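You operate a simulated robot arm through the tools that you are given. There is no shell and no other tool. Be economical: measure what you need, move in short steps, check, and stop when the job is done.

You are at the controls of a simulated two-armed robot. One attempt, no reset.

## Task
Take the yellow washcloth from the top of the folding table and lay it out flat on the top of the folding counter.

The check looks at the end state, three seconds after you hand in, the way a careful person would. Anything else that was tipped, shoved, dropped, spilled or broken makes it a failure.

## Robot
Two 7-joint arms with two-finger parallel grippers on one trunk, on a base that drives. Base frame: it is fixed to the floor where the robot stands at the start and does not move with it; the origin is under the middle of the robot, x ahead of it, y to its left, z up; the surface under the hand at the start is at about z = 0.74. Readings come in m, degrees, newtons and seconds.
The left shoulder is at the start at [0.07, 0.134, 1.051], the right one opposite. With the tool pointing down near the work surface each hand reaches from about 0.1 to 0.64 m from the robot's upright axis, wherever it stands, measured 20 degrees to its own side. Places, roughly: top of the folding counter [-1.3, -0.3, 0.9]. Payload 1.57 kg a hand.
Tool frame (each hand has its own): the origin (TCP) lies between the finger pads and is the grasp point; the fingertips stand 0.03 m ahead of it; z points along the fingers, y is the line along which they close. The gripper opens to 0.08 m. The fingers are 0.017 m wide and 0.012 m thick; the gripper's body (0.04 by 0.082 m) begins 0.08 m behind the TCP.
Orientation is that of the tool frame in the base frame, as a unit quaternion [x, y, z, w]. With the fingers straight down and closing along the base's y, the tool's x points along the base's -x, its y along +y and its z along -z.

## Interface
- The arms move only by the tool step_arm. It takes "left_plan", "right_plan" or both (then of equal length, played together; a hand with none holds still); each is a list of rows, each an object (a shift or turn left out is 0, a gripper value left out holds the last) with "translation": the shift along the tool's x, y, z in units of 25 mm (1.0 is 25 mm), a list of three; "rotation": the turn, a rotation vector about the tool's x, y, z in units of 5 degrees (1.0 is 5 degrees), a list of three. In form: [{"translation": [tx, ty, tz], "rotation": [wx, wy, wz]}, ...]. A call has 1 to 20 rows; each row shifts and turns the commanded pose from where the row before left it, along the tool's axes as they then stand. "left_gripper" and "right_gripper" are, for a hand that has rows, the finger opening in m, from 0 to 0.08, set as the call begins (left out, the last holds). A call with a number of a shift or a turn outside -1 to 1 is refused whole. Each row takes 0.2 s and may step no farther than 0.05 m and 8.6 degrees from the row before; otherwise, or with a gripper value out of range, the whole call is refused. A pose out of reach is approached as far as the arm can. The call stops where the force on the tool passes 40 N (or 10 N more than at its start, if that is more) or the arm is blocked; 0.2 s more then pass. Each finger travels about 0.153 m/s and halts on what it meets, pressing with about 39 N; the grip force reading is that of the motor and also rises with nothing between the fingers. The clock runs only during rows and for 0.2 s after the last one: add rows that do not move to give the fingers time. The reply holds the time, the measured pose of the TCP, the force on the tool along the base axes, the opening and the grip force, in the units named above and with some noise, with the torque about the TCP (base axes, N m) and any sound that the robot's microphone picked up.
- Cameras (640 x 400 px; columns grow to the right, rows downward): "scene" is now at [0.1271, 0.0009, 1.2564]; the picture's right is [0.04, -1.00, 0.00], its down [-0.78, -0.03, -0.62] and it looks along [0.62, 0.02, -0.78] (base axes); focal length 296 px, centre (320, 200). "left" rides on the left gripper at [0.072, 0.006, -0.122] in its tool frame; the picture's right is [-0.09, 1.00, 0.00], its down [-0.84, -0.08, -0.54] and it looks along [-0.54, -0.05, 0.84] (tool axes); focal length 238 px, centre (320, 200). "right" rides on the right gripper at [0.072, -0.007, -0.122] in its tool frame; the picture's right is [0.09, 1.00, 0.00], its down [-0.84, 0.08, -0.54] and it looks along [-0.54, 0.05, 0.84] (tool axes); focal length 238 px, centre (320, 200). There is no depth. A picture from a camera that has moved, and an enlarged one, comes with that camera's place and axes in the base frame and with its lens.
- grab_frame(camera): a new picture of that camera. It takes no simulated time.
- move_column(by): slides the trunk up (or, below 0, down) by that many m; the arms and the scene camera ride with it, the base frame stays. It gives what a move gives, with no picture.
- steer(legs): drives the robot by 1 to 6 legs, each [ahead, left, turn to the left] in m, m and degrees, along the robot's own axes; the way and the turn of a leg run together, so that a leg with both is an arc; at most 1.5 m and 180 degrees a leg. The arms and the cameras ride along, it lands a little off, and it stops where it bumps. It gives what a move gives.
- aim_head(pan, tilt): turns the head with the scene camera to pan (to the left, within 86 degrees either way) and tilt (down, from -29 to 69), counted from straight ahead of the robot. It gives what a move gives.
- inspect(camera, box): a new picture of the part [left, top, right, bottom] of that camera's present view, enlarged. It takes no simulated time.
- job_done(): hands the job in; it is judged then, once.

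Go step by step. Nothing tells you exact positions but the pictures and the camera data: compare them with the known pose of the tool, close in by small moves and look again before you grip or let go. The budget is 120 turns and 88 pictures, counting those below and the enlarged ones. Unless the task says otherwise, let go and move clear before handing in, and close with one line.

The tools are called after "Emit:" by a JSON object that holds its "name" and its "arguments". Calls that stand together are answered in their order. step_arm: Moves the arms, as the interface text tells. Its arguments: {"type":"object","properties":{"left_plan":{"type":"array","items":{"type":"object","properties":{"translation":{"type":"array","items":{"type":"number"}},"rotation":{"type":"array","items":{"type":"number"}}}}},"left_gripper":{"type":"number"},"right_plan":{"type":"array","items":{"type":"object","properties":{"translation":{"type":"array","items":{"type":"number"}},"rotation":{"type":"array","items":{"type":"number"}}}}},"right_gripper":{"type":"number"}},"required":[]} The other tools are called the same way: move_column (by) slides the trunk up or down; steer (legs) drives the base; aim_head (pan, tilt) turns the head that bears the scene camera; grab_frame (camera) takes a picture; inspect (camera, box) takes an enlarged picture of a part of a camera's view; job_done () hands the job in.

At the start:

```text
clock: 0.0
left_tool_pos: [0.4628, 0.2772, 0.9707]
left_tool_rot: [-0.001, 1.0, 0.0, 0.001]
left_contact_force: [-0.8, 0.6, -0.4]
left_wrist_torque: [-0.01, 0.0, -0.01]
left_width: 0.0799
left_grip_force: 0.0
right_tool_pos: [0.4192, -0.0891, 0.981]
right_tool_rot: [0.0, 1.0, 0.0, 0.0]
right_contact_force: [-0.2, 0.2, 1.0]
right_wrist_torque: [-0.01, 0.04, -0.01]
right_width: 0.0798
right_grip_force: 0.0
trunk travel left (down, up): [-0.625, 0.315]
robot x, y, heading: [0.0009, 0.0027, 0.3]
head pan, tilt: [2.3, 51.4]
```

scene: 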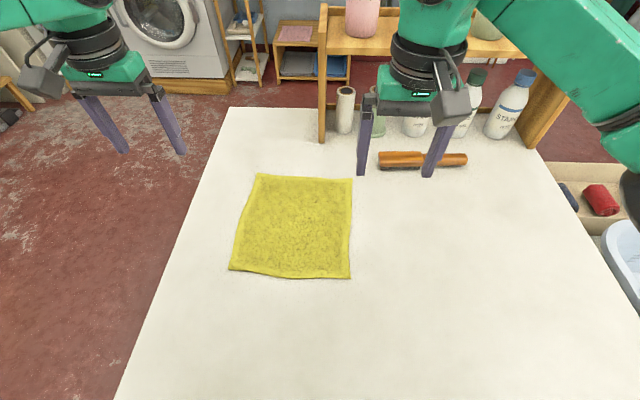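
right: 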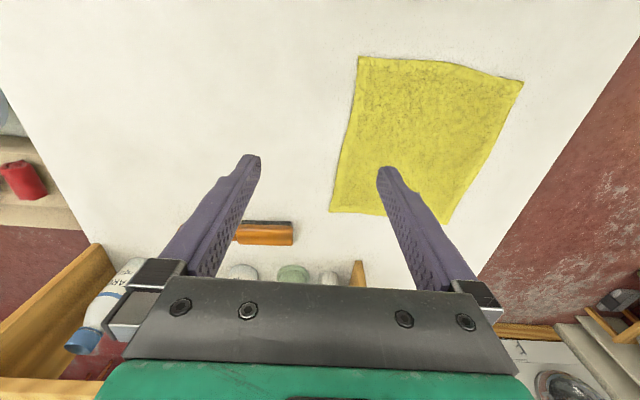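
left: 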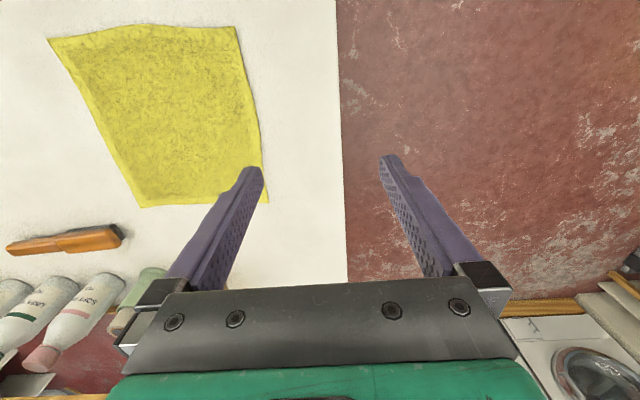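

The washcloth lies flat at about x 0.36–0.61, y -0.05–0.17, with the table at z 0.74. I'll turn both grippers 90° so they close along x, then pinch the two corners of the near edge.

Emit:
{"name": "step_arm", "arguments": {"left_plan": [{"rotation": [0, 0, 1]}, {"rotation": [0, 0, 1]}, {"rotation": [0, 0, 1]}, {"rotation": [0, 0, 1]}, {"rotation": [0, 0, 1]}, {"rotation": [0, 0, 1]}, {"rotation": [0, 0, 1]}, {"rotation": [0, 0, 1]}, {"rotation": [0, 0, 1]}, {"rotation": [0, 0, 1]}, {"rotation": [0, 0, 1]}, {"rotation": [0, 0, 1]}, {"rotation": [0, 0, 1]}, {"rotation": [0, 0, 1]}, {"rotation": [0, 0, 1]}, {"rotation": [0, 0, 1]}, {"rotation": [0, 0, 1]}, {"rotation": [0, 0, 1]}], "right_plan": [{"rotation": [0, 0, -1]}, {"rotation": [0, 0, -1]}, {"rotation": [0, 0, -1]}, {"rotation": [0, 0, -1]}, {"rotation": [0, 0, -1]}, {"rotation": [0, 0, -1]}, {"rotation": [0, 0, -1]}, {"rotation": [0, 0, -1]}, {"rotation": [0, 0, -1]}, {"rotation": [0, 0, -1]}, {"rotation": [0, 0, -1]}, {"rotation": [0, 0, -1]}, {"rotation": [0, 0, -1]}, {"rotation": [0, 0, -1]}, {"rotation": [0, 0, -1]}, {"rotation": [0, 0, -1]}, {"rotation": [0, 0, -1]}, {"rotation": [0, 0, -1]}]}}

Emit:
{"name": "grab_frame", "arguments": {"camera": "scene"}}

```text
clock: 3.8
left_tool_pos: [0.464, 0.2773, 0.9702]
left_tool_rot: [0.708, 0.706, 0.001, 0.0]
left_contact_force: [-0.3, -0.6, 0.2]
left_wrist_torque: [0.03, 0.04, 0.0]
left_width: 0.0798
left_grip_force: 0.1
right_tool_pos: [0.2488, -0.016, 0.9738]
right_tool_rot: [0.707, -0.707, 0.0, -0.001]
right_contact_force: [-0.3, 0.0, 0.6]
right_wrist_torque: [-0.02, -0.03, -0.03]
right_width: 0.0803
right_grip_force: 0.0
right hand out of reach, approached as far as the arm can: row 10, 11, 12, 13, 14, 15, 16, 17, 18
trunk travel left (down, up): [-0.625, 0.315]
robot x, y, heading: [0.0003, -0.0002, -0.0]
head pan, tilt: [2.3, 51.4]
```

```text
84 pictures are left
camera scene: at [0.1267, 0.0014, 1.2565], right [0.04, -1.0, 0.0], down [-0.78, -0.03, -0.62], along [0.62, 0.02, -0.78], focal length 296 px, centre (320, 200)
```

scene: 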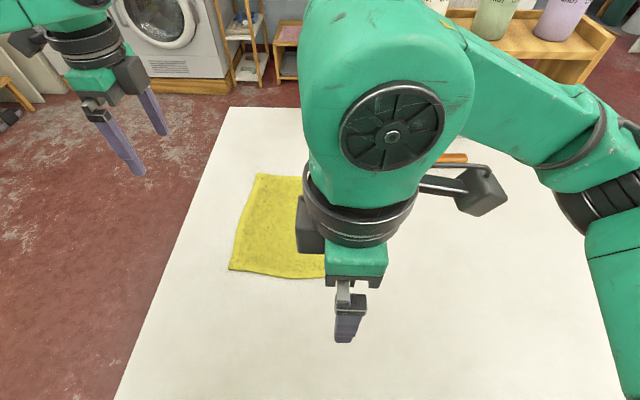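

The right wrist ran out of range at about -50° in that spot. I'll turn it back and then try elsewhere.

Emit:
{"name": "step_arm", "arguments": {"right_plan": [{"rotation": [0, 0, 1]}, {"rotation": [0, 0, 1]}, {"rotation": [0, 0, 1]}, {"rotation": [0, 0, 1]}, {"rotation": [0, 0, 1]}, {"rotation": [0, 0, 1]}, {"rotation": [0, 0, 1]}, {"rotation": [0, 0, 1]}, {"rotation": [0, 0, 1]}, {"rotation": [0, 0, 1]}, {"rotation": [0, 0, 1]}, {"rotation": [0, 0, 1]}, {"rotation": [0, 0, 1]}, {"rotation": [0, 0, 1]}, {"rotation": [0, 0, 1]}, {"rotation": [0, 0, 1]}, {"rotation": [0, 0, 1]}, {"rotation": [0, 0, 1]}]}}

Emit:
{"name": "grab_frame", "arguments": {"camera": "scene"}}

```text
clock: 7.6
left_tool_pos: [0.4637, 0.2773, 0.9694]
left_tool_rot: [0.707, 0.707, 0.0, 0.0]
left_contact_force: [-1.5, 0.9, 0.0]
left_wrist_torque: [-0.01, 0.01, -0.02]
left_width: 0.0802
left_grip_force: 0.1
right_tool_pos: [0.2485, -0.0167, 0.9733]
right_tool_rot: [0.0, 1.0, 0.001, 0.0]
right_contact_force: [-0.4, -0.5, -0.7]
right_wrist_torque: [0.0, 0.0, -0.02]
right_width: 0.0798
right_grip_force: 0.1
trunk travel left (down, up): [-0.625, 0.315]
robot x, y, heading: [-0.0023, -0.0053, -0.1]
head pan, tilt: [2.3, 51.4]
```

```text
83 pictures are left
camera scene: at [0.127, 0.0009, 1.2564], right [0.04, -1.0, 0.0], down [-0.78, -0.03, -0.62], along [0.62, 0.02, -0.78], focal length 296 px, centre (320, 200)
```

scene: 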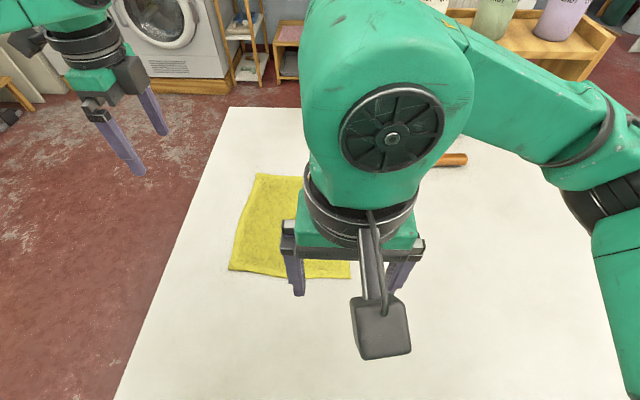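

The right hand now holds at (0.249,-0.017). I'll move it to the mirror of the left hand's place, and then turn it there.

Emit:
{"name": "step_arm", "arguments": {"right_plan": [{"translation": [-0.78, -0.945, 0]}, {"translation": [-0.78, -0.945, 0]}, {"translation": [-0.78, -0.945, 0]}, {"translation": [-0.78, -0.945, 0]}, {"translation": [-0.78, -0.945, 0]}, {"translation": [-0.78, -0.945, 0]}, {"translation": [-0.78, -0.945, 0]}, {"translation": [-0.78, -0.945, 0]}, {"translation": [-0.78, -0.945, 0]}, {"translation": [-0.78, -0.945, 0]}, {"translation": [-0.78, -0.945, 0]}]}}

Emit:
{"name": "step_arm", "arguments": {"right_plan": [{"rotation": [0, 0, -1]}, {"rotation": [0, 0, -1]}, {"rotation": [0, 0, -1]}, {"rotation": [0, 0, -1]}, {"rotation": [0, 0, -1]}, {"rotation": [0, 0, -1]}, {"rotation": [0, 0, -1]}, {"rotation": [0, 0, -1]}, {"rotation": [0, 0, -1]}, {"rotation": [0, 0, -1]}, {"rotation": [0, 0, -1]}, {"rotation": [0, 0, -1]}, {"rotation": [0, 0, -1]}, {"rotation": [0, 0, -1]}, {"rotation": [0, 0, -1]}, {"rotation": [0, 0, -1]}, {"rotation": [0, 0, -1]}, {"rotation": [0, 0, -1]}]}}

Emit:
{"name": "grab_frame", "arguments": {"camera": "scene"}}

```text
clock: 10.0
left_tool_pos: [0.4632, 0.2769, 0.9696]
left_tool_rot: [0.707, 0.707, 0.0, -0.001]
left_contact_force: [0.4, -0.5, -0.8]
left_wrist_torque: [0.02, 0.01, -0.01]
left_width: 0.0803
left_grip_force: 0.2
right_tool_pos: [0.4644, -0.2754, 0.9729]
right_tool_rot: [0.0, 1.0, 0.0, 0.0]
right_contact_force: [-0.3, -0.5, 1.1]
right_wrist_torque: [0.05, 0.03, 0.0]
right_width: 0.0798
right_grip_force: 0.0
trunk travel left (down, up): [-0.625, 0.315]
robot x, y, heading: [-0.0016, 0.0014, 0.1]
head pan, tilt: [2.3, 51.4]
```

```text
clock: 13.8
left_tool_pos: [0.463, 0.2769, 0.9697]
left_tool_rot: [0.707, 0.707, 0.0, 0.001]
left_contact_force: [-0.9, 0.7, 0.5]
left_wrist_torque: [-0.02, -0.02, -0.02]
left_width: 0.0799
left_grip_force: 0.1
right_tool_pos: [0.3934, -0.1077, 0.9652]
right_tool_rot: [-0.417, 0.909, 0.002, -0.001]
right_contact_force: [0.0, -0.8, -0.5]
right_wrist_torque: [-0.03, 0.01, 0.0]
right_width: 0.08
right_grip_force: 0.1
right hand out of reach, approached as far as the arm can: row 3, 4, 5, 6, 7, 8, 9, 10, 11, 12, 13, 14, 15, 16, 17, 18
trunk travel left (down, up): [-0.625, 0.315]
robot x, y, heading: [-0.0046, 0.0042, -0.0]
head pan, tilt: [2.3, 51.4]
```

```text
82 pictures are left
camera scene: at [0.1271, 0.0008, 1.2564], right [0.04, -1.0, 0.0], down [-0.78, -0.03, -0.62], along [0.62, 0.02, -0.78], focal length 296 px, centre (320, 200)
```

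scene: 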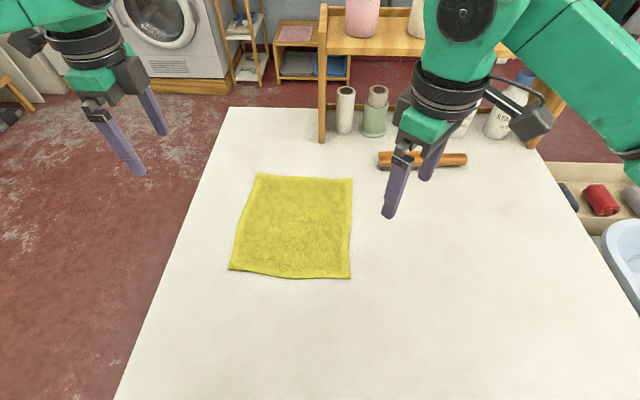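

The right wrist turns less to the negative side, so I'll try +90° for it, the same way as the left.

Emit:
{"name": "step_arm", "arguments": {"right_plan": [{"rotation": [0, 0, 0.995]}, {"rotation": [0, 0, 0.995]}, {"rotation": [0, 0, 0.995]}, {"rotation": [0, 0, 0.995]}, {"rotation": [0, 0, 0.995]}, {"rotation": [0, 0, 0.995]}, {"rotation": [0, 0, 0.995]}, {"rotation": [0, 0, 0.995]}, {"rotation": [0, 0, 0.995]}, {"rotation": [0, 0, 0.995]}, {"rotation": [0, 0, 0.995]}, {"rotation": [0, 0, 0.995]}, {"rotation": [0, 0, 0.995]}, {"rotation": [0, 0, 0.995]}]}}

Emit:
{"name": "step_arm", "arguments": {"right_plan": [{"rotation": [0, 0, 0.995]}, {"rotation": [0, 0, 0.995]}, {"rotation": [0, 0, 0.995]}, {"rotation": [0, 0, 0.995]}, {"rotation": [0, 0, 0.995]}, {"rotation": [0, 0, 0.995]}, {"rotation": [0, 0, 0.995]}, {"rotation": [0, 0, 0.995]}, {"rotation": [0, 0, 0.995]}, {"rotation": [0, 0, 0.995]}, {"rotation": [0, 0, 0.995]}, {"rotation": [0, 0, 0.995]}, {"rotation": [0, 0, 0.995]}, {"rotation": [0, 0, 0.995]}]}}

Emit:
{"name": "grab_frame", "arguments": {"camera": "scene"}}

```text
clock: 16.8
left_tool_pos: [0.4628, 0.2778, 0.9708]
left_tool_rot: [0.707, 0.707, 0.0, 0.0]
left_contact_force: [-0.2, -0.8, -0.2]
left_wrist_torque: [0.03, 0.03, 0.0]
left_width: 0.0799
left_grip_force: 0.0
right_tool_pos: [0.3947, -0.1065, 0.9628]
right_tool_rot: [0.178, 0.984, 0.002, -0.001]
right_contact_force: [0.1, 0.1, 0.0]
right_wrist_torque: [0.0, -0.01, 0.0]
right_width: 0.0797
right_grip_force: 0.1
trunk travel left (down, up): [-0.625, 0.315]
robot x, y, heading: [0.0003, -0.0005, 0.0]
head pan, tilt: [2.3, 51.4]
```

```text
clock: 19.8
left_tool_pos: [0.4632, 0.2765, 0.9703]
left_tool_rot: [0.708, 0.706, 0.0, 0.002]
left_contact_force: [0.1, -0.8, -0.4]
left_wrist_torque: [-0.02, -0.01, -0.03]
left_width: 0.0802
left_grip_force: 0.0
right_tool_pos: [0.3943, -0.1085, 0.963]
right_tool_rot: [0.708, 0.706, 0.0, -0.002]
right_contact_force: [-0.5, 0.0, -0.8]
right_wrist_torque: [0.04, -0.02, 0.01]
right_width: 0.0799
right_grip_force: 0.1
trunk travel left (down, up): [-0.625, 0.315]
robot x, y, heading: [0.0007, -0.0011, 0.1]
head pan, tilt: [2.3, 51.4]
```

```text
81 pictures are left
camera scene: at [0.1271, 0.0008, 1.2564], right [0.04, -1.0, 0.0], down [-0.78, -0.03, -0.62], along [0.62, 0.02, -0.78], focal length 296 px, centre (320, 200)
```

scene: 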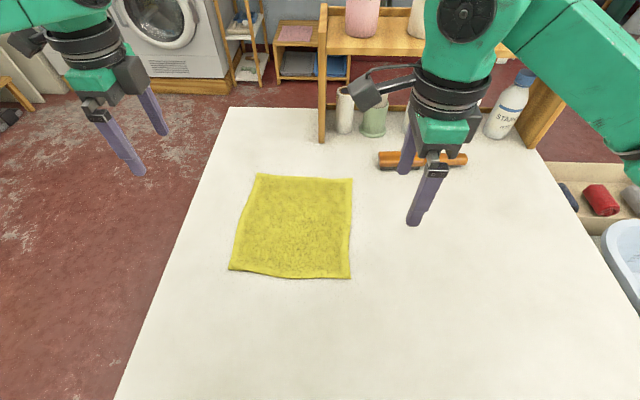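

Both hands now close along x. Next I bring them above the two near corners with the gap narrowed to 4 cm.

Emit:
{"name": "step_arm", "arguments": {"left_plan": [{"translation": [-0.7, -0.42, 0.86]}, {"translation": [-0.7, -0.42, 0.86]}, {"translation": [-0.7, -0.42, 0.86]}, {"translation": [-0.7, -0.42, 0.86]}, {"translation": [-0.7, -0.42, 0.86]}, {"translation": [-0.7, -0.42, 0.86]}, {"translation": [-0.7, -0.42, 0.86]}], "right_plan": [{"translation": [0.44, -0.03, 0.82]}, {"translation": [0.44, -0.03, 0.82]}, {"translation": [0.44, -0.03, 0.82]}, {"translation": [0.44, -0.03, 0.82]}, {"translation": [0.44, -0.03, 0.82]}, {"translation": [0.44, -0.03, 0.82]}, {"translation": [0.44, -0.03, 0.82]}], "left_gripper": 0.04, "right_gripper": 0.04}}

Emit:
{"name": "grab_frame", "arguments": {"camera": "scene"}}

Emit:
{"name": "grab_frame", "arguments": {"camera": "right"}}

Emit:
{"name": "grab_frame", "arguments": {"camera": "left"}}

```text
clock: 21.4
left_tool_pos: [0.3889, 0.1526, 0.8159]
left_tool_rot: [0.707, 0.707, 0.0, 0.001]
left_contact_force: [-0.3, 0.8, 0.4]
left_wrist_torque: [0.05, 0.03, 0.01]
left_width: 0.04
left_grip_force: 0.0
right_tool_pos: [0.3895, -0.0287, 0.818]
right_tool_rot: [0.706, 0.708, 0.0, -0.002]
right_contact_force: [-0.7, 0.0, -0.3]
right_wrist_torque: [0.02, -0.02, 0.0]
right_width: 0.0399
right_grip_force: 0.0
trunk travel left (down, up): [-0.625, 0.315]
robot x, y, heading: [-0.002, -0.0028, -0.1]
head pan, tilt: [2.3, 51.4]
```

```text
80 pictures are left
camera scene: at [0.1276, 0.0007, 1.2564], right [0.04, -1.0, 0.0], down [-0.78, -0.03, -0.62], along [0.62, 0.03, -0.78], focal length 296 px, centre (320, 200)
```

scene: 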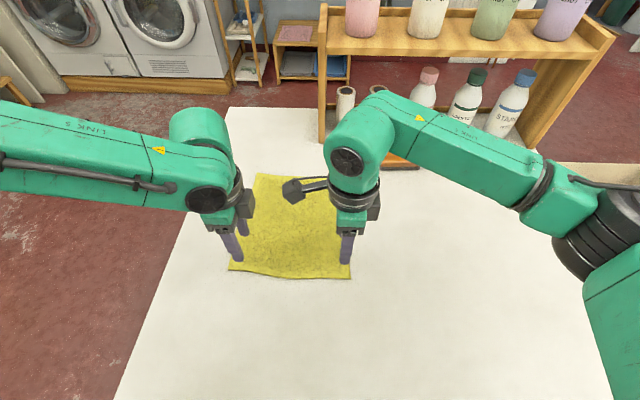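

```text
79 pictures are left
camera right: at [0.3836, 0.0421, 0.9395], right [1.0, 0.09, 0.0], down [0.08, -0.84, 0.54], along [0.05, -0.54, -0.84], focal length 238 px, centre (320, 200)
```

right: 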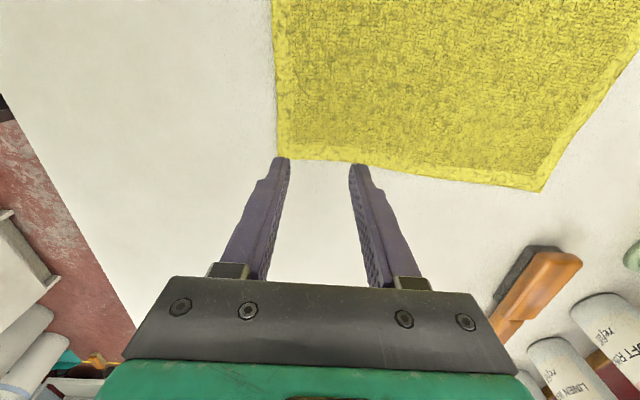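

```text
78 pictures are left
camera left: at [0.3944, 0.2246, 0.9383], right [1.0, -0.09, 0.0], down [-0.08, -0.84, 0.54], along [-0.05, -0.54, -0.84], focal length 238 px, centre (320, 200)
```

left: 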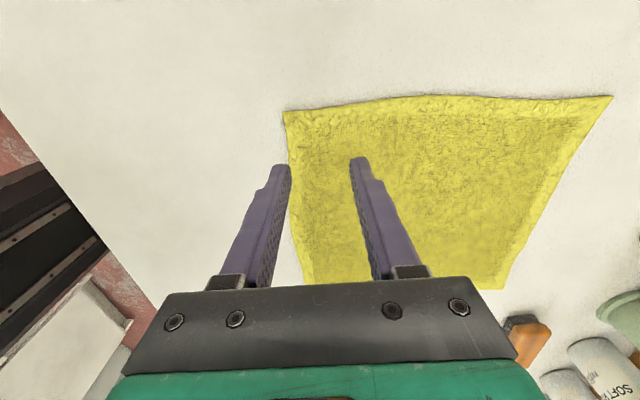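

The corners measure about (0.353,-0.044) and (0.362,0.185). I'll shift the left hand slightly outward and lower both to near the table.

Emit:
{"name": "step_arm", "arguments": {"left_plan": [{"translation": [0.4, 0, 0.6]}, {"translation": [0, 0, 0.6]}, {"translation": [0, 0, 0.5]}], "right_plan": [{"translation": [0, 0, 0.7]}, {"translation": [0, 0, 0.6]}, {"translation": [0, 0, 0.5]}]}}

Emit:
{"name": "grab_frame", "arguments": {"camera": "right"}}

Emit:
{"name": "grab_frame", "arguments": {"camera": "left"}}

```text
clock: 22.2
left_tool_pos: [0.3891, 0.1648, 0.7748]
left_tool_rot: [0.707, 0.707, 0.001, 0.001]
left_contact_force: [-0.6, -0.3, 1.5]
left_wrist_torque: [0.05, 0.02, -0.02]
left_width: 0.04
left_grip_force: 0.1
right_tool_pos: [0.3909, -0.0296, 0.7745]
right_tool_rot: [0.707, 0.708, 0.001, -0.001]
right_contact_force: [-0.4, 0.5, 0.3]
right_wrist_torque: [-0.05, 0.0, 0.03]
right_width: 0.0399
right_grip_force: 0.0
trunk travel left (down, up): [-0.625, 0.315]
robot x, y, heading: [-0.0004, 0.002, -0.2]
head pan, tilt: [2.3, 51.4]
```

```text
77 pictures are left
camera right: at [0.3829, 0.0423, 0.8963], right [1.0, 0.09, 0.0], down [0.08, -0.84, 0.54], along [0.05, -0.54, -0.84], focal length 238 px, centre (320, 200)
```

right: 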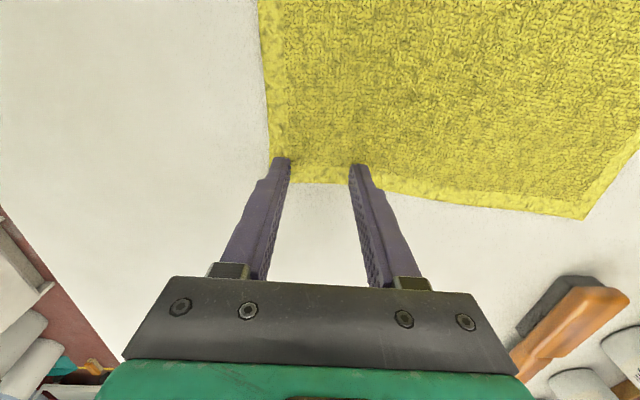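

```text
76 pictures are left
camera left: at [0.3953, 0.2353, 0.8974], right [1.0, -0.09, 0.0], down [-0.08, -0.84, 0.54], along [-0.05, -0.54, -0.84], focal length 238 px, centre (320, 200)
```

left: 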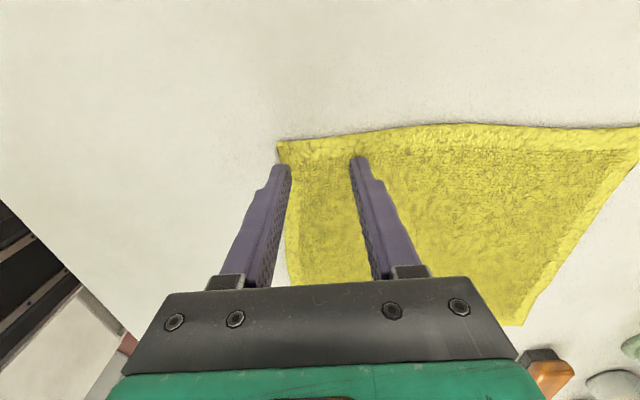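

Both hands are aligned. I move the right one 1 cm inward and lower both to light contact.

Emit:
{"name": "step_arm", "arguments": {"left_plan": [{"translation": [0, 0, 0]}, {"translation": [0, 0, 0.15]}, {"translation": [0, 0, 0.12]}], "right_plan": [{"translation": [0.4, 0, 0]}, {"translation": [0, 0, 0.15]}, {"translation": [0, 0, 0.12]}]}}

```text
clock: 23.0
left_tool_pos: [0.3887, 0.1634, 0.7726]
left_tool_rot: [0.707, 0.708, 0.004, 0.003]
left_contact_force: [4.3, 1.4, 22.0]
left_wrist_torque: [0.05, 0.04, -0.05]
left_width: 0.0397
left_grip_force: 0.1
right_tool_pos: [0.3883, -0.0211, 0.7719]
right_tool_rot: [0.707, 0.707, 0.006, -0.001]
right_contact_force: [5.8, -1.3, 27.1]
right_wrist_torque: [-0.02, 0.02, 0.02]
right_width: 0.0388
right_grip_force: 0.1
trunk travel left (down, up): [-0.625, 0.315]
robot x, y, heading: [-0.0005, 0.0006, -0.3]
head pan, tilt: [2.3, 51.4]
```

Contact is firm at 22–27 N. I ease off slightly and close both grippers.

Emit:
{"name": "step_arm", "arguments": {"left_plan": [{"translation": [0, 0, -0.06]}, {}, {}, {}], "right_plan": [{"translation": [0, 0, -0.08]}, {}, {}, {}], "left_gripper": 0.0, "right_gripper": 0.0}}

Emit:
{"name": "grab_frame", "arguments": {"camera": "right"}}

Emit:
{"name": "grab_frame", "arguments": {"camera": "left"}}

```text
clock: 24.0
left_tool_pos: [0.3856, 0.1656, 0.7723]
left_tool_rot: [0.707, 0.707, 0.002, 0.001]
left_contact_force: [-1.6, -2.8, 13.3]
left_wrist_torque: [-0.06, -0.01, -0.03]
left_width: 0.0048
left_grip_force: 24.9
right_tool_pos: [0.3856, -0.0219, 0.7733]
right_tool_rot: [0.706, 0.708, 0.003, 0.0]
right_contact_force: [-3.1, 2.2, 23.7]
right_wrist_torque: [0.07, 0.09, 0.01]
right_width: 0.0045
right_grip_force: 25.2
trunk travel left (down, up): [-0.625, 0.315]
robot x, y, heading: [-0.0012, 0.0007, -0.1]
head pan, tilt: [2.3, 51.4]
```

```text
75 pictures are left
camera right: at [0.378, 0.0504, 0.8937], right [1.0, 0.09, 0.0], down [0.08, -0.84, 0.54], along [0.05, -0.54, -0.84], focal length 238 px, centre (320, 200)
```

right: 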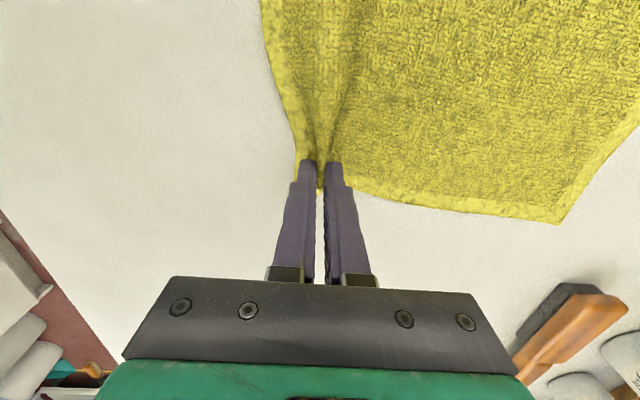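

```text
74 pictures are left
camera left: at [0.391, 0.2353, 0.8952], right [1.0, -0.09, 0.01], down [-0.08, -0.84, 0.54], along [-0.04, -0.54, -0.84], focal length 238 px, centre (320, 200)
```

left: 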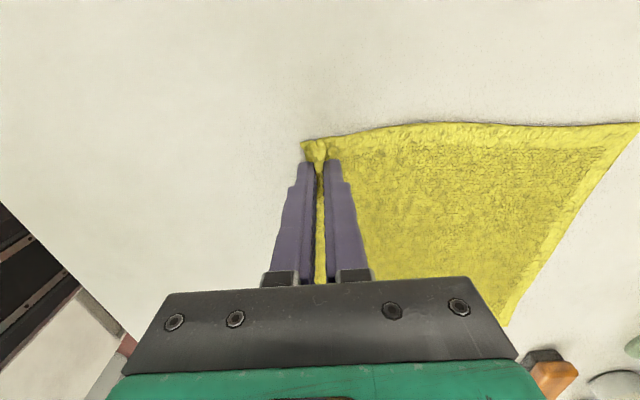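

Both pinched a fold of cloth, about 4.5 mm between the fingers. I lift slowly and check.

Emit:
{"name": "step_arm", "arguments": {"left_plan": [{"translation": [0, 0, -0.5]}, {"translation": [0, 0, -0.7]}, {"translation": [0, 0, -0.7]}, {"translation": [0, 0, -0.7]}, {"translation": [0, 0, -0.7]}, {"translation": [0, 0, -0.7]}], "right_plan": [{"translation": [0, 0, -0.5]}, {"translation": [0, 0, -0.7]}, {"translation": [0, 0, -0.7]}, {"translation": [0, 0, -0.7]}, {"translation": [0, 0, -0.7]}, {"translation": [0, 0, -0.7]}]}}

Emit:
{"name": "grab_frame", "arguments": {"camera": "scene"}}

Emit:
{"name": "grab_frame", "arguments": {"camera": "right"}}

```text
clock: 25.4
left_tool_pos: [0.3886, 0.1643, 0.8743]
left_tool_rot: [0.707, 0.707, 0.001, -0.001]
left_contact_force: [0.8, 0.1, -1.1]
left_wrist_torque: [-0.01, -0.01, 0.01]
left_width: 0.0046
left_grip_force: 25.0
right_tool_pos: [0.3895, -0.019, 0.8726]
right_tool_rot: [0.707, 0.707, 0.001, -0.001]
right_contact_force: [-0.1, 0.6, -0.9]
right_wrist_torque: [0.0, 0.01, 0.0]
right_width: 0.0047
right_grip_force: 25.5
trunk travel left (down, up): [-0.625, 0.315]
robot x, y, heading: [-0.0025, -0.0027, -0.1]
head pan, tilt: [2.3, 51.4]
```

```text
73 pictures are left
camera scene: at [0.1267, 0.0008, 1.2564], right [0.04, -1.0, 0.0], down [-0.78, -0.03, -0.62], along [0.62, 0.02, -0.78], focal length 296 px, centre (320, 200)
```

scene: 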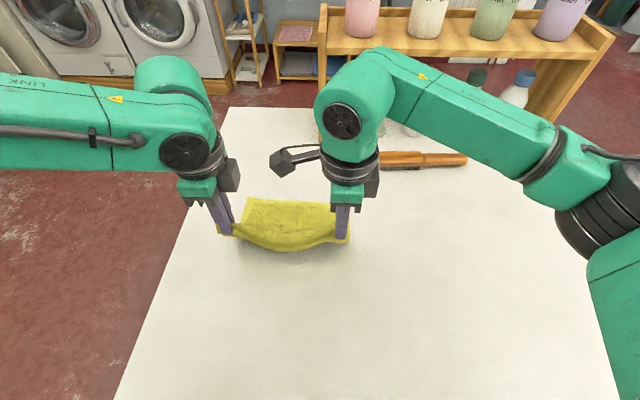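

```text
72 pictures are left
camera right: at [0.3819, 0.0521, 0.9935], right [1.0, 0.09, 0.0], down [0.08, -0.84, 0.54], along [0.05, -0.54, -0.84], focal length 238 px, centre (320, 200)
```

right: 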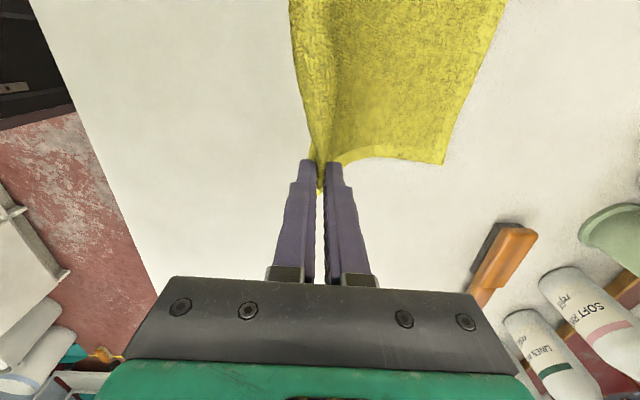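

The cloth is held at both corners. I raise the trunk to lift the cloth clear of the table, then look around.

Emit:
{"name": "move_column", "arguments": {"by": 0.3}}

Emit:
{"name": "aim_head", "arguments": {"pan": 86, "tilt": 35}}

Emit:
{"name": "grab_frame", "arguments": {"camera": "scene"}}

Emit:
{"name": "aim_head", "arguments": {"pan": -86, "tilt": 35}}

Emit:
{"name": "grab_frame", "arguments": {"camera": "scene"}}

```text
clock: 28.4
left_tool_pos: [0.3896, 0.1634, 1.1732]
left_tool_rot: [0.707, 0.707, 0.001, 0.001]
left_contact_force: [-0.2, 0.2, 0.3]
left_wrist_torque: [0.04, -0.01, 0.0]
left_width: 0.0047
left_grip_force: 25.5
right_tool_pos: [0.3885, -0.0193, 1.1722]
right_tool_rot: [0.707, 0.707, 0.0, -0.002]
right_contact_force: [-0.5, 0.3, -0.1]
right_wrist_torque: [-0.01, 0.03, -0.03]
right_width: 0.0042
right_grip_force: 25.1
trunk travel left (down, up): [-0.925, 0.015]
robot x, y, heading: [-0.001, -0.0032, -0.2]
head pan, tilt: [2.3, 51.4]
```

```text
clock: 30.0
left_tool_pos: [0.3889, 0.1642, 1.1746]
left_tool_rot: [0.707, 0.707, 0.001, 0.0]
left_contact_force: [0.6, 0.5, 0.3]
left_wrist_torque: [-0.01, -0.04, 0.02]
left_width: 0.0045
left_grip_force: 25.2
right_tool_pos: [0.3888, -0.0196, 1.172]
right_tool_rot: [0.707, 0.707, 0.0, -0.001]
right_contact_force: [0.4, 0.4, -0.8]
right_wrist_torque: [-0.03, -0.01, -0.02]
right_width: 0.0043
right_grip_force: 25.3
trunk travel left (down, up): [-0.925, 0.015]
robot x, y, heading: [0.002, -0.0004, -0.1]
head pan, tilt: [85.9, 35.0]
```

```text
71 pictures are left
camera scene: at [0.0578, 0.0857, 1.58], right [1.0, -0.07, 0.0], down [-0.04, -0.57, -0.82], along [0.06, 0.82, -0.57], focal length 296 px, centre (320, 200)
```

scene: 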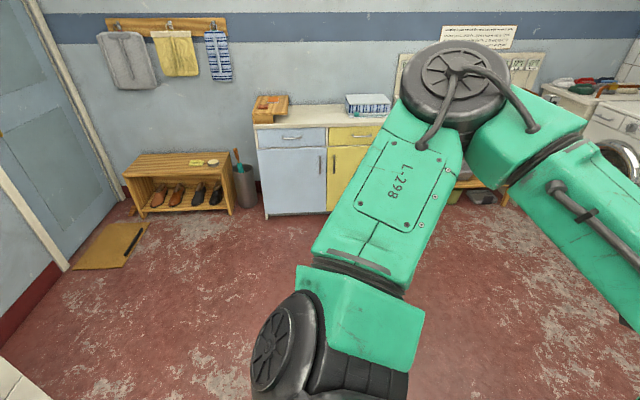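

```text
clock: 32.6
left_tool_pos: [0.3891, 0.1639, 1.1746]
left_tool_rot: [0.707, 0.707, 0.001, 0.001]
left_contact_force: [-0.6, 0.3, 0.9]
left_wrist_torque: [-0.03, -0.01, 0.02]
left_width: 0.0044
left_grip_force: 25.4
right_tool_pos: [0.3899, -0.0205, 1.1719]
right_tool_rot: [0.707, 0.707, 0.0, -0.002]
right_contact_force: [-0.1, -0.2, -0.1]
right_wrist_torque: [-0.01, -0.03, -0.03]
right_width: 0.0043
right_grip_force: 25.1
trunk travel left (down, up): [-0.925, 0.015]
robot x, y, heading: [-0.0009, -0.0016, -0.3]
head pan, tilt: [-85.9, 35.0]
```

```text
70 pictures are left
camera scene: at [0.0578, -0.09, 1.58], right [-1.0, -0.07, 0.0], down [-0.04, 0.57, -0.82], along [0.06, -0.82, -0.57], focal length 296 px, centre (320, 200)
```

scene: 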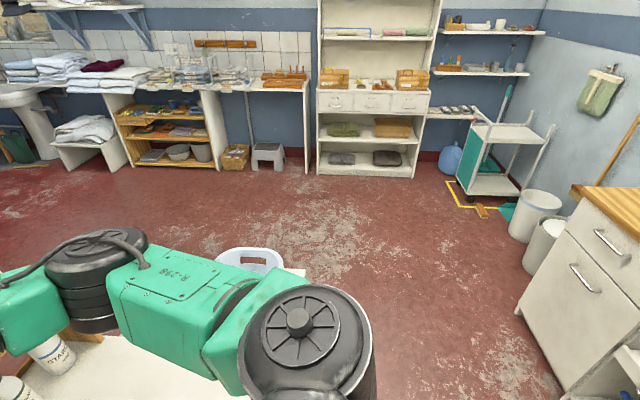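

The counter with the wooden top is behind me on the right side of this view. I lift the hands a little more, back off from the table and turn left 90° to look at it.

Emit:
{"name": "step_arm", "arguments": {"left_plan": [{"translation": [0, 0, -0.8]}, {"translation": [0, 0, -0.8]}, {"translation": [0, 0, -0.8]}, {"translation": [0, 0, -0.8]}], "right_plan": [{"translation": [0, 0, -0.8]}, {"translation": [0, 0, -0.8]}, {"translation": [0, 0, -0.8]}, {"translation": [0, 0, -0.8]}]}}

Emit:
{"name": "steer", "arguments": {"legs": [[-0.2, 0, 0], [0, 0, 90]]}}

Emit:
{"name": "aim_head", "arguments": {"pan": 75, "tilt": 35}}

Emit:
{"name": "grab_frame", "arguments": {"camera": "scene"}}

```text
clock: 33.6
left_tool_pos: [0.3871, 0.1618, 1.2526]
left_tool_rot: [0.707, 0.707, 0.001, 0.001]
left_contact_force: [-0.4, 0.1, 0.7]
left_wrist_torque: [-0.01, -0.01, -0.03]
left_width: 0.0048
left_grip_force: 25.1
right_tool_pos: [0.388, -0.0194, 1.2538]
right_tool_rot: [0.707, 0.707, 0.001, -0.002]
right_contact_force: [0.2, -0.2, 0.4]
right_wrist_torque: [0.01, -0.03, 0.01]
right_width: 0.0045
right_grip_force: 25.4
trunk travel left (down, up): [-0.925, 0.015]
robot x, y, heading: [-0.0028, 0.0007, -0.1]
head pan, tilt: [-85.9, 35.0]
```

```text
clock: 39.0
left_tool_pos: [-0.3689, 0.3867, 1.2512]
left_tool_rot: [-0.004, 1.0, 0.001, -0.001]
left_contact_force: [0.9, 0.4, 0.1]
left_wrist_torque: [0.0, -0.02, -0.07]
left_width: 0.0044
left_grip_force: 24.7
right_tool_pos: [-0.1865, 0.39, 1.2545]
right_tool_rot: [-0.006, 1.0, -0.001, -0.002]
right_contact_force: [-0.3, -0.2, -0.7]
right_wrist_torque: [-0.03, -0.02, -0.08]
right_width: 0.0046
right_grip_force: 24.9
trunk travel left (down, up): [-0.925, 0.015]
robot x, y, heading: [-0.1994, 0.0021, 90.7]
head pan, tilt: [-85.9, 35.0]
```

```text
clock: 41.5
left_tool_pos: [-0.3679, 0.3858, 1.2517]
left_tool_rot: [-0.006, 1.0, 0.001, -0.001]
left_contact_force: [-0.8, -0.2, -0.2]
left_wrist_torque: [-0.01, 0.0, -0.04]
left_width: 0.0044
left_grip_force: 24.5
right_tool_pos: [-0.1872, 0.3894, 1.2538]
right_tool_rot: [-0.006, 1.0, -0.002, -0.002]
right_contact_force: [0.4, 0.1, -0.1]
right_wrist_torque: [0.01, 0.03, -0.06]
right_width: 0.0041
right_grip_force: 24.7
trunk travel left (down, up): [-0.925, 0.015]
robot x, y, heading: [-0.2038, -0.0021, 90.6]
head pan, tilt: [75.0, 35.0]
```

```text
69 pictures are left
camera scene: at [-0.2869, 0.0701, 1.58], right [0.25, 0.97, 0.0], down [0.56, -0.14, -0.82], along [-0.79, 0.2, -0.57], focal length 296 px, centre (320, 200)
```

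scene: 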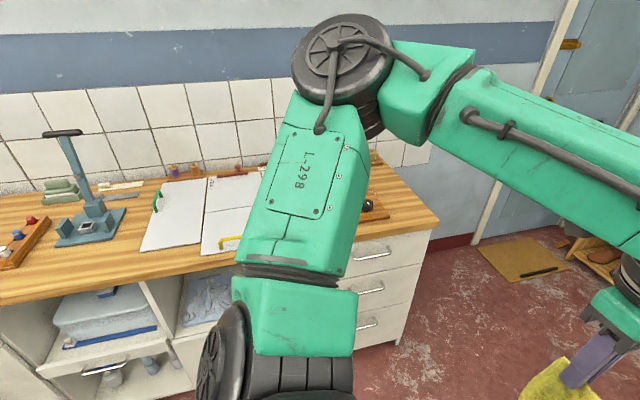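

The counter front edge is at about x -0.98, and there are items on it. I finish the turn and look at it head on.

Emit:
{"name": "steer", "arguments": {"legs": [[0, 0, 89.4]]}}

Emit:
{"name": "aim_head", "arguments": {"pan": 0, "tilt": 35}}

Emit:
{"name": "grab_frame", "arguments": {"camera": "scene"}}

Emit:
{"name": "aim_head", "arguments": {"pan": 45, "tilt": 35}}

Emit:
{"name": "grab_frame", "arguments": {"camera": "scene"}}

Emit:
{"name": "aim_head", "arguments": {"pan": -45, "tilt": 35}}

Emit:
{"name": "grab_frame", "arguments": {"camera": "scene"}}

```text
clock: 45.7
left_tool_pos: [-0.5874, -0.1662, 1.2541]
left_tool_rot: [0.71, -0.704, 0.0, 0.002]
left_contact_force: [-0.5, 0.6, 0.3]
left_wrist_torque: [0.01, 0.02, -0.08]
left_width: 0.0048
left_grip_force: 25.3
right_tool_pos: [-0.5916, 0.0147, 1.2539]
right_tool_rot: [0.712, -0.703, 0.002, 0.0]
right_contact_force: [0.0, 0.2, -0.1]
right_wrist_torque: [-0.05, 0.01, -0.05]
right_width: 0.0045
right_grip_force: 25.3
trunk travel left (down, up): [-0.925, 0.015]
robot x, y, heading: [-0.2057, 0.0003, -179.7]
head pan, tilt: [75.0, 35.0]
```

```text
clock: 47.2
left_tool_pos: [-0.5881, -0.1657, 1.2517]
left_tool_rot: [0.711, -0.703, 0.0, 0.001]
left_contact_force: [-0.3, 0.1, -1.1]
left_wrist_torque: [0.02, -0.02, -0.06]
left_width: 0.0043
left_grip_force: 24.8
right_tool_pos: [-0.593, 0.015, 1.2531]
right_tool_rot: [0.711, -0.703, 0.002, 0.0]
right_contact_force: [0.4, -0.4, 0.3]
right_wrist_torque: [-0.05, 0.0, -0.1]
right_width: 0.0041
right_grip_force: 24.8
trunk travel left (down, up): [-0.925, 0.015]
robot x, y, heading: [-0.2028, 0.0021, -179.4]
head pan, tilt: [0.0, 35.0]
```

```text
68 pictures are left
camera scene: at [-0.3394, -0.0038, 1.58], right [-0.01, 1.0, 0.0], down [0.57, 0.01, -0.82], along [-0.82, -0.01, -0.57], focal length 296 px, centre (320, 200)
```

scene: 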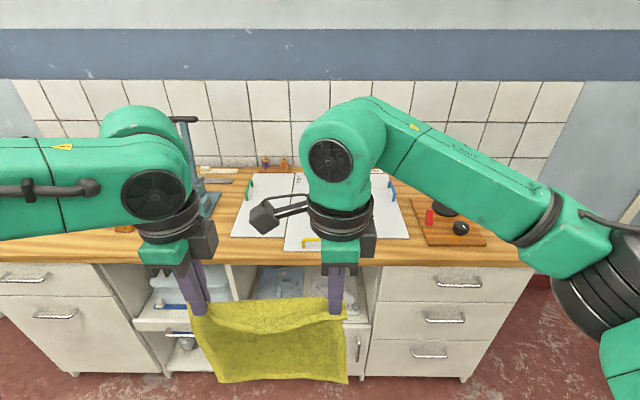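

```text
clock: 48.3
left_tool_pos: [-0.5882, -0.167, 1.2526]
left_tool_rot: [0.711, -0.704, 0.0, 0.001]
left_contact_force: [-0.1, -0.4, 0.0]
left_wrist_torque: [0.02, -0.01, -0.07]
left_width: 0.0043
left_grip_force: 25.3
right_tool_pos: [-0.5914, 0.0153, 1.2533]
right_tool_rot: [0.711, -0.703, 0.001, 0.0]
right_contact_force: [-0.5, 0.2, 0.0]
right_wrist_torque: [0.02, 0.0, -0.07]
right_width: 0.0042
right_grip_force: 25.2
trunk travel left (down, up): [-0.925, 0.015]
robot x, y, heading: [-0.2029, 0.0008, -179.4]
head pan, tilt: [45.0, 35.0]
```

```text
67 pictures are left
camera scene: at [-0.313, -0.0655, 1.58], right [-0.71, 0.7, 0.0], down [0.4, 0.41, -0.82], along [-0.57, -0.59, -0.57], focal length 296 px, centre (320, 200)
```

scene: 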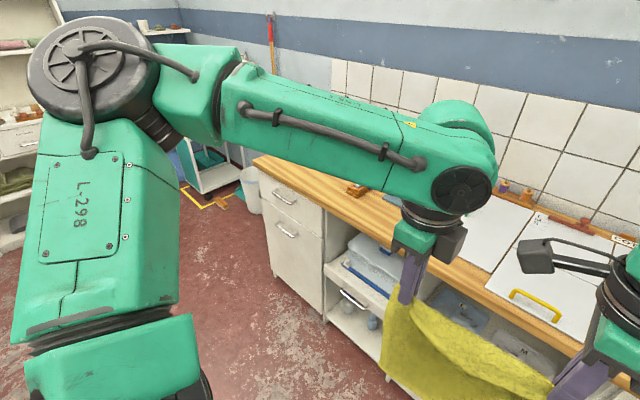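

```text
clock: 50.0
left_tool_pos: [-0.5883, -0.1662, 1.2524]
left_tool_rot: [0.711, -0.704, 0.0, 0.001]
left_contact_force: [0.1, 0.8, 0.4]
left_wrist_torque: [-0.02, 0.03, -0.05]
left_width: 0.0044
left_grip_force: 24.9
right_tool_pos: [-0.5927, 0.0161, 1.2536]
right_tool_rot: [0.711, -0.703, 0.002, 0.001]
right_contact_force: [0.8, 0.7, 0.5]
right_wrist_torque: [-0.03, -0.02, -0.06]
right_width: 0.0044
right_grip_force: 25.0
trunk travel left (down, up): [-0.925, 0.015]
robot x, y, heading: [-0.2023, 0.0003, -179.8]
head pan, tilt: [-45.0, 35.0]
```

```text
66 pictures are left
camera scene: at [-0.3144, 0.0588, 1.58], right [0.7, 0.72, 0.0], down [0.41, -0.4, -0.82], along [-0.59, 0.57, -0.57], focal length 296 px, centre (320, 200)
```

scene: 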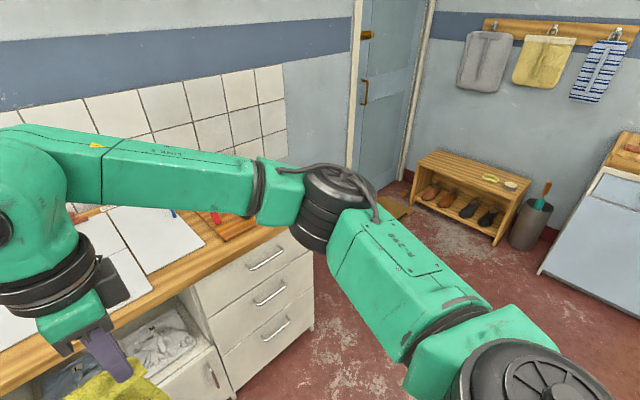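

The counter's middle is busy with boards, a press and trays, but its left end (y about -1.28 to -0.75) looks free. I strafe left and look there.

Emit:
{"name": "steer", "arguments": {"legs": [[0, 0.9, 0]]}}

Emit:
{"name": "aim_head", "arguments": {"pan": 0, "tilt": 35}}

Emit:
{"name": "grab_frame", "arguments": {"camera": "scene"}}

```text
clock: 54.8
left_tool_pos: [-0.5776, -1.0959, 1.2536]
left_tool_rot: [0.711, -0.703, 0.0, 0.001]
left_contact_force: [-0.7, 0.8, 0.3]
left_wrist_torque: [-0.02, 0.02, -0.09]
left_width: 0.0044
left_grip_force: 24.9
right_tool_pos: [-0.5813, -0.9133, 1.2535]
right_tool_rot: [0.712, -0.703, 0.004, 0.001]
right_contact_force: [-0.5, 1.2, -0.4]
right_wrist_torque: [-0.03, 0.03, -0.09]
right_width: 0.0043
right_grip_force: 24.3
trunk travel left (down, up): [-0.925, 0.015]
robot x, y, heading: [-0.1914, -0.9318, -179.3]
head pan, tilt: [-45.0, 35.0]
```

```text
clock: 56.0
left_tool_pos: [-0.5771, -1.0967, 1.2526]
left_tool_rot: [0.711, -0.703, 0.0, 0.001]
left_contact_force: [-0.6, 0.8, 0.4]
left_wrist_torque: [0.02, -0.02, -0.07]
left_width: 0.0042
left_grip_force: 24.5
right_tool_pos: [-0.5808, -0.9145, 1.2535]
right_tool_rot: [0.711, -0.703, 0.001, 0.001]
right_contact_force: [-0.7, -0.1, -0.3]
right_wrist_torque: [0.03, -0.02, -0.07]
right_width: 0.0044
right_grip_force: 24.9
trunk travel left (down, up): [-0.925, 0.015]
robot x, y, heading: [-0.1919, -0.9283, -179.4]
head pan, tilt: [0.0, 35.0]
```

```text
65 pictures are left
camera scene: at [-0.3285, -0.9334, 1.58], right [-0.01, 1.0, 0.0], down [0.57, 0.01, -0.82], along [-0.82, -0.01, -0.57], focal length 296 px, centre (320, 200)
```

scene: 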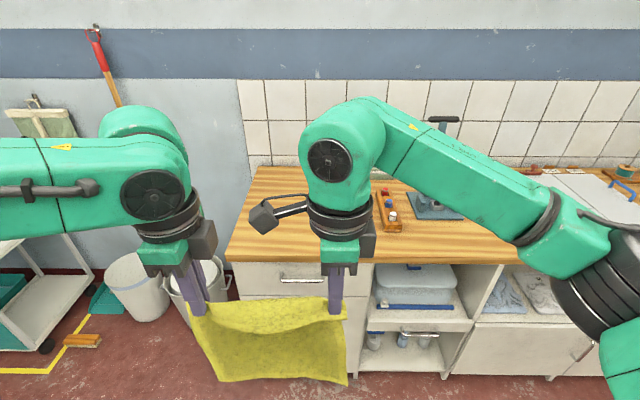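

The left end is clear from y about -1.24 to -0.71, and the hands are centred at y -1.005. I drive ahead, with the cloth hem still about 10 cm above the counter.

Emit:
{"name": "steer", "arguments": {"legs": [[0.38, 0, 0]]}}

Emit:
{"name": "aim_head", "arguments": {"pan": 0, "tilt": 50}}

Emit:
{"name": "grab_frame", "arguments": {"camera": "scene"}}

Emit:
{"name": "grab_frame", "arguments": {"camera": "left"}}

Emit:
{"name": "grab_frame", "arguments": {"camera": "right"}}

```text
clock: 58.4
left_tool_pos: [-0.9576, -1.0991, 1.2538]
left_tool_rot: [0.71, -0.704, -0.001, 0.002]
left_contact_force: [0.0, -0.4, -0.8]
left_wrist_torque: [-0.01, 0.0, -0.08]
left_width: 0.0044
left_grip_force: 25.7
right_tool_pos: [-0.9606, -0.9175, 1.2549]
right_tool_rot: [0.711, -0.703, 0.001, 0.001]
right_contact_force: [-0.5, -0.6, 0.0]
right_wrist_torque: [0.03, -0.01, -0.09]
right_width: 0.0043
right_grip_force: 24.5
trunk travel left (down, up): [-0.925, 0.015]
robot x, y, heading: [-0.575, -0.9334, -179.6]
head pan, tilt: [0.0, 35.0]
```

```text
clock: 59.1
left_tool_pos: [-0.9604, -1.1002, 1.2529]
left_tool_rot: [0.71, -0.704, 0.0, 0.001]
left_contact_force: [0.0, -0.7, -0.9]
left_wrist_torque: [-0.01, 0.02, -0.08]
left_width: 0.0046
left_grip_force: 25.0
right_tool_pos: [-0.9637, -0.9178, 1.253]
right_tool_rot: [0.71, -0.704, 0.002, 0.0]
right_contact_force: [0.1, 0.3, 0.4]
right_wrist_torque: [0.01, 0.03, -0.06]
right_width: 0.0045
right_grip_force: 25.5
trunk travel left (down, up): [-0.925, 0.015]
robot x, y, heading: [-0.5725, -0.9359, -179.4]
head pan, tilt: [0.0, 50.0]
```

```text
64 pictures are left
camera scene: at [-0.7001, -0.9372, 1.5583], right [-0.01, 1.0, 0.0], down [0.77, 0.01, -0.64], along [-0.64, -0.01, -0.77], focal length 296 px, centre (320, 200)
```

scene: 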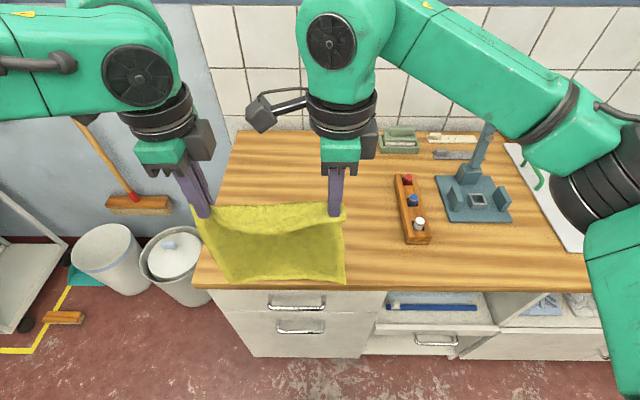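

```text
63 pictures are left
camera left: at [-0.967, -1.172, 1.3748], right [-1.0, 0.08, 0.0], down [0.07, 0.84, 0.54], along [0.04, 0.54, -0.84], focal length 238 px, centre (320, 200)
```

left: 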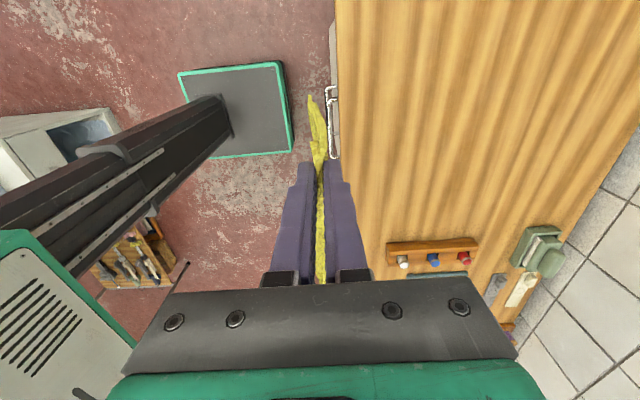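

```text
62 pictures are left
camera right: at [-0.9561, -0.9883, 1.3746], right [-0.99, -0.1, 0.0], down [-0.09, 0.84, 0.54], along [-0.05, 0.54, -0.84], focal length 238 px, centre (320, 200)
```

right: 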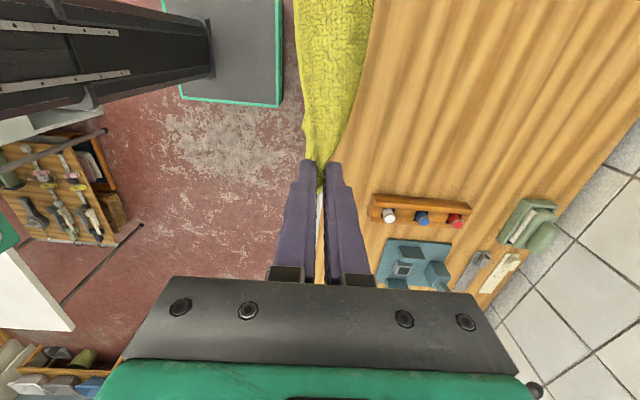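

The way is clear and the base front is about 0.17 m from the counter. I drive 7 cm more, then extend the arms to carry the hem over the landing line.

Emit:
{"name": "steer", "arguments": {"legs": [[0.08, 0, 0]]}}

Emit:
{"name": "step_arm", "arguments": {"left_plan": [{"translation": [0, 0.5, 0]}, {"translation": [0, 0.8, 0]}, {"translation": [0, 0.8, 0]}, {"translation": [0, 0.8, 0]}, {"translation": [0, 0.8, 0]}, {"translation": [0, 0.8, 0]}, {"translation": [0, 0.8, 0]}, {"translation": [0, 0.8, 0]}, {"translation": [0, 0.8, 0]}, {"translation": [0, 0.8, 0]}, {"translation": [0, 0.5, 0]}], "right_plan": [{"translation": [0, 0.5, 0]}, {"translation": [0, 0.8, 0]}, {"translation": [0, 0.8, 0]}, {"translation": [0, 0.8, 0]}, {"translation": [0, 0.8, 0]}, {"translation": [0, 0.8, 0]}, {"translation": [0, 0.8, 0]}, {"translation": [0, 0.8, 0]}, {"translation": [0, 0.8, 0]}, {"translation": [0, 0.8, 0]}, {"translation": [0, 0.5, 0]}]}}

Emit:
{"name": "grab_frame", "arguments": {"camera": "scene"}}

Emit:
{"name": "grab_frame", "arguments": {"camera": "left"}}

```text
clock: 60.2
left_tool_pos: [-1.0338, -1.0997, 1.2542]
left_tool_rot: [0.71, -0.705, -0.002, 0.004]
left_contact_force: [1.9, 0.5, -0.6]
left_wrist_torque: [-0.01, 0.07, -0.06]
left_width: 0.0042
left_grip_force: 24.7
right_tool_pos: [-1.0353, -0.9169, 1.2559]
right_tool_rot: [0.71, -0.704, 0.0, 0.004]
right_contact_force: [1.0, 0.6, 0.2]
right_wrist_torque: [0.0, 0.07, -0.05]
right_width: 0.0042
right_grip_force: 24.7
trunk travel left (down, up): [-0.925, 0.015]
robot x, y, heading: [-0.6539, -0.931, -179.7]
head pan, tilt: [0.0, 50.0]
```

```text
clock: 62.6
left_tool_pos: [-1.2006, -1.1174, 1.2481]
left_tool_rot: [0.708, -0.706, -0.002, -0.001]
left_contact_force: [-2.6, 15.5, 0.2]
left_wrist_torque: [0.37, 0.05, -0.06]
left_width: 0.0046
left_grip_force: 25.1
left hand out of reach, approached as far as the arm can: row 8, 9, 10, 11
right_tool_pos: [-1.2244, -0.9157, 1.2538]
right_tool_rot: [0.711, -0.703, 0.002, 0.005]
right_contact_force: [2.3, -15.1, 0.8]
right_wrist_torque: [-0.37, -0.07, -0.02]
right_width: 0.0044
right_grip_force: 24.9
right hand out of reach, approached as far as the arm can: row 10, 11
trunk travel left (down, up): [-0.925, 0.015]
robot x, y, heading: [-0.6546, -0.9373, -179.6]
head pan, tilt: [0.0, 50.0]
```

```text
61 pictures are left
camera scene: at [-0.7833, -0.9363, 1.5581], right [-0.01, 1.0, 0.0], down [0.77, 0.0, -0.64], along [-0.64, -0.01, -0.77], focal length 296 px, centre (320, 200)
```

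scene: 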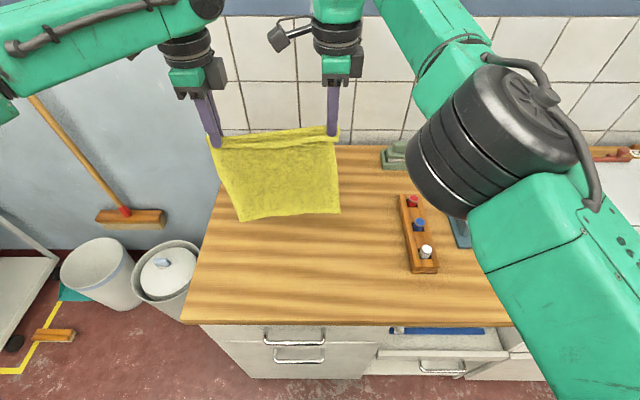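

```text
60 pictures are left
camera left: at [-1.2072, -1.1908, 1.3703], right [-1.0, 0.09, 0.0], down [0.08, 0.84, 0.54], along [0.04, 0.54, -0.84], focal length 238 px, centre (320, 200)
```

left: 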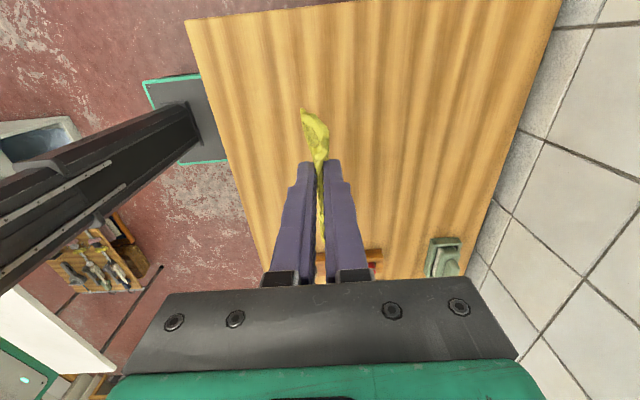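

The left arm is at its reach limit at this height and was tugging the cloth. I relax the tension, lower the hands (which should gain reach), and extend a little more.

Emit:
{"name": "step_arm", "arguments": {"left_plan": [{"translation": [-0.7, 0, 0.2]}, {"translation": [0, 0, 0.7]}, {"translation": [0, 0, 0.7]}, {"translation": [0, 0, 0.7]}, {"translation": [0, 0.7, 0]}, {"translation": [0, 0.7, 0]}, {"translation": [0, 0.6, 0]}], "right_plan": [{"translation": [0, -0.9, 0.3]}, {"translation": [0, 0, 0.7]}, {"translation": [0, 0, 0.7]}, {"translation": [0, 0, 0.7]}, {"translation": [0, 0.7, 0]}, {"translation": [0, 0.7, 0]}, {"translation": [0, 0.6, 0]}]}}

Emit:
{"name": "grab_frame", "arguments": {"camera": "scene"}}

```text
clock: 64.2
left_tool_pos: [-1.1982, -1.1151, 1.1941]
left_tool_rot: [0.709, -0.705, -0.001, 0.001]
left_contact_force: [-2.1, 8.0, 0.6]
left_wrist_torque: [0.23, 0.03, 0.0]
left_width: 0.0044
left_grip_force: 24.9
left hand out of reach, approached as far as the arm can: row 1, 5, 6, 7
right_tool_pos: [-1.2289, -0.9181, 1.195]
right_tool_rot: [0.71, -0.704, 0.002, 0.003]
right_contact_force: [2.0, -9.1, -0.2]
right_wrist_torque: [-0.23, -0.03, -0.03]
right_width: 0.0043
right_grip_force: 25.0
right hand out of reach, approached as far as the arm can: row 6, 7
trunk travel left (down, up): [-0.925, 0.015]
robot x, y, heading: [-0.6581, -0.935, -179.6]
head pan, tilt: [0.0, 50.0]
```

```text
59 pictures are left
camera scene: at [-0.7823, -0.9365, 1.5582], right [-0.01, 1.0, 0.0], down [0.77, 0.0, -0.64], along [-0.64, -0.01, -0.77], focal length 296 px, centre (320, 200)
```

scene: 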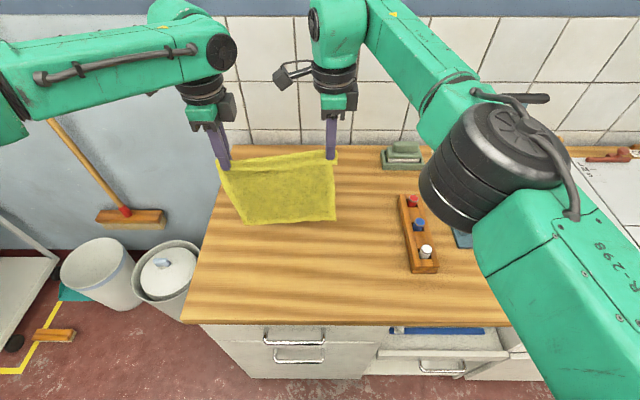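

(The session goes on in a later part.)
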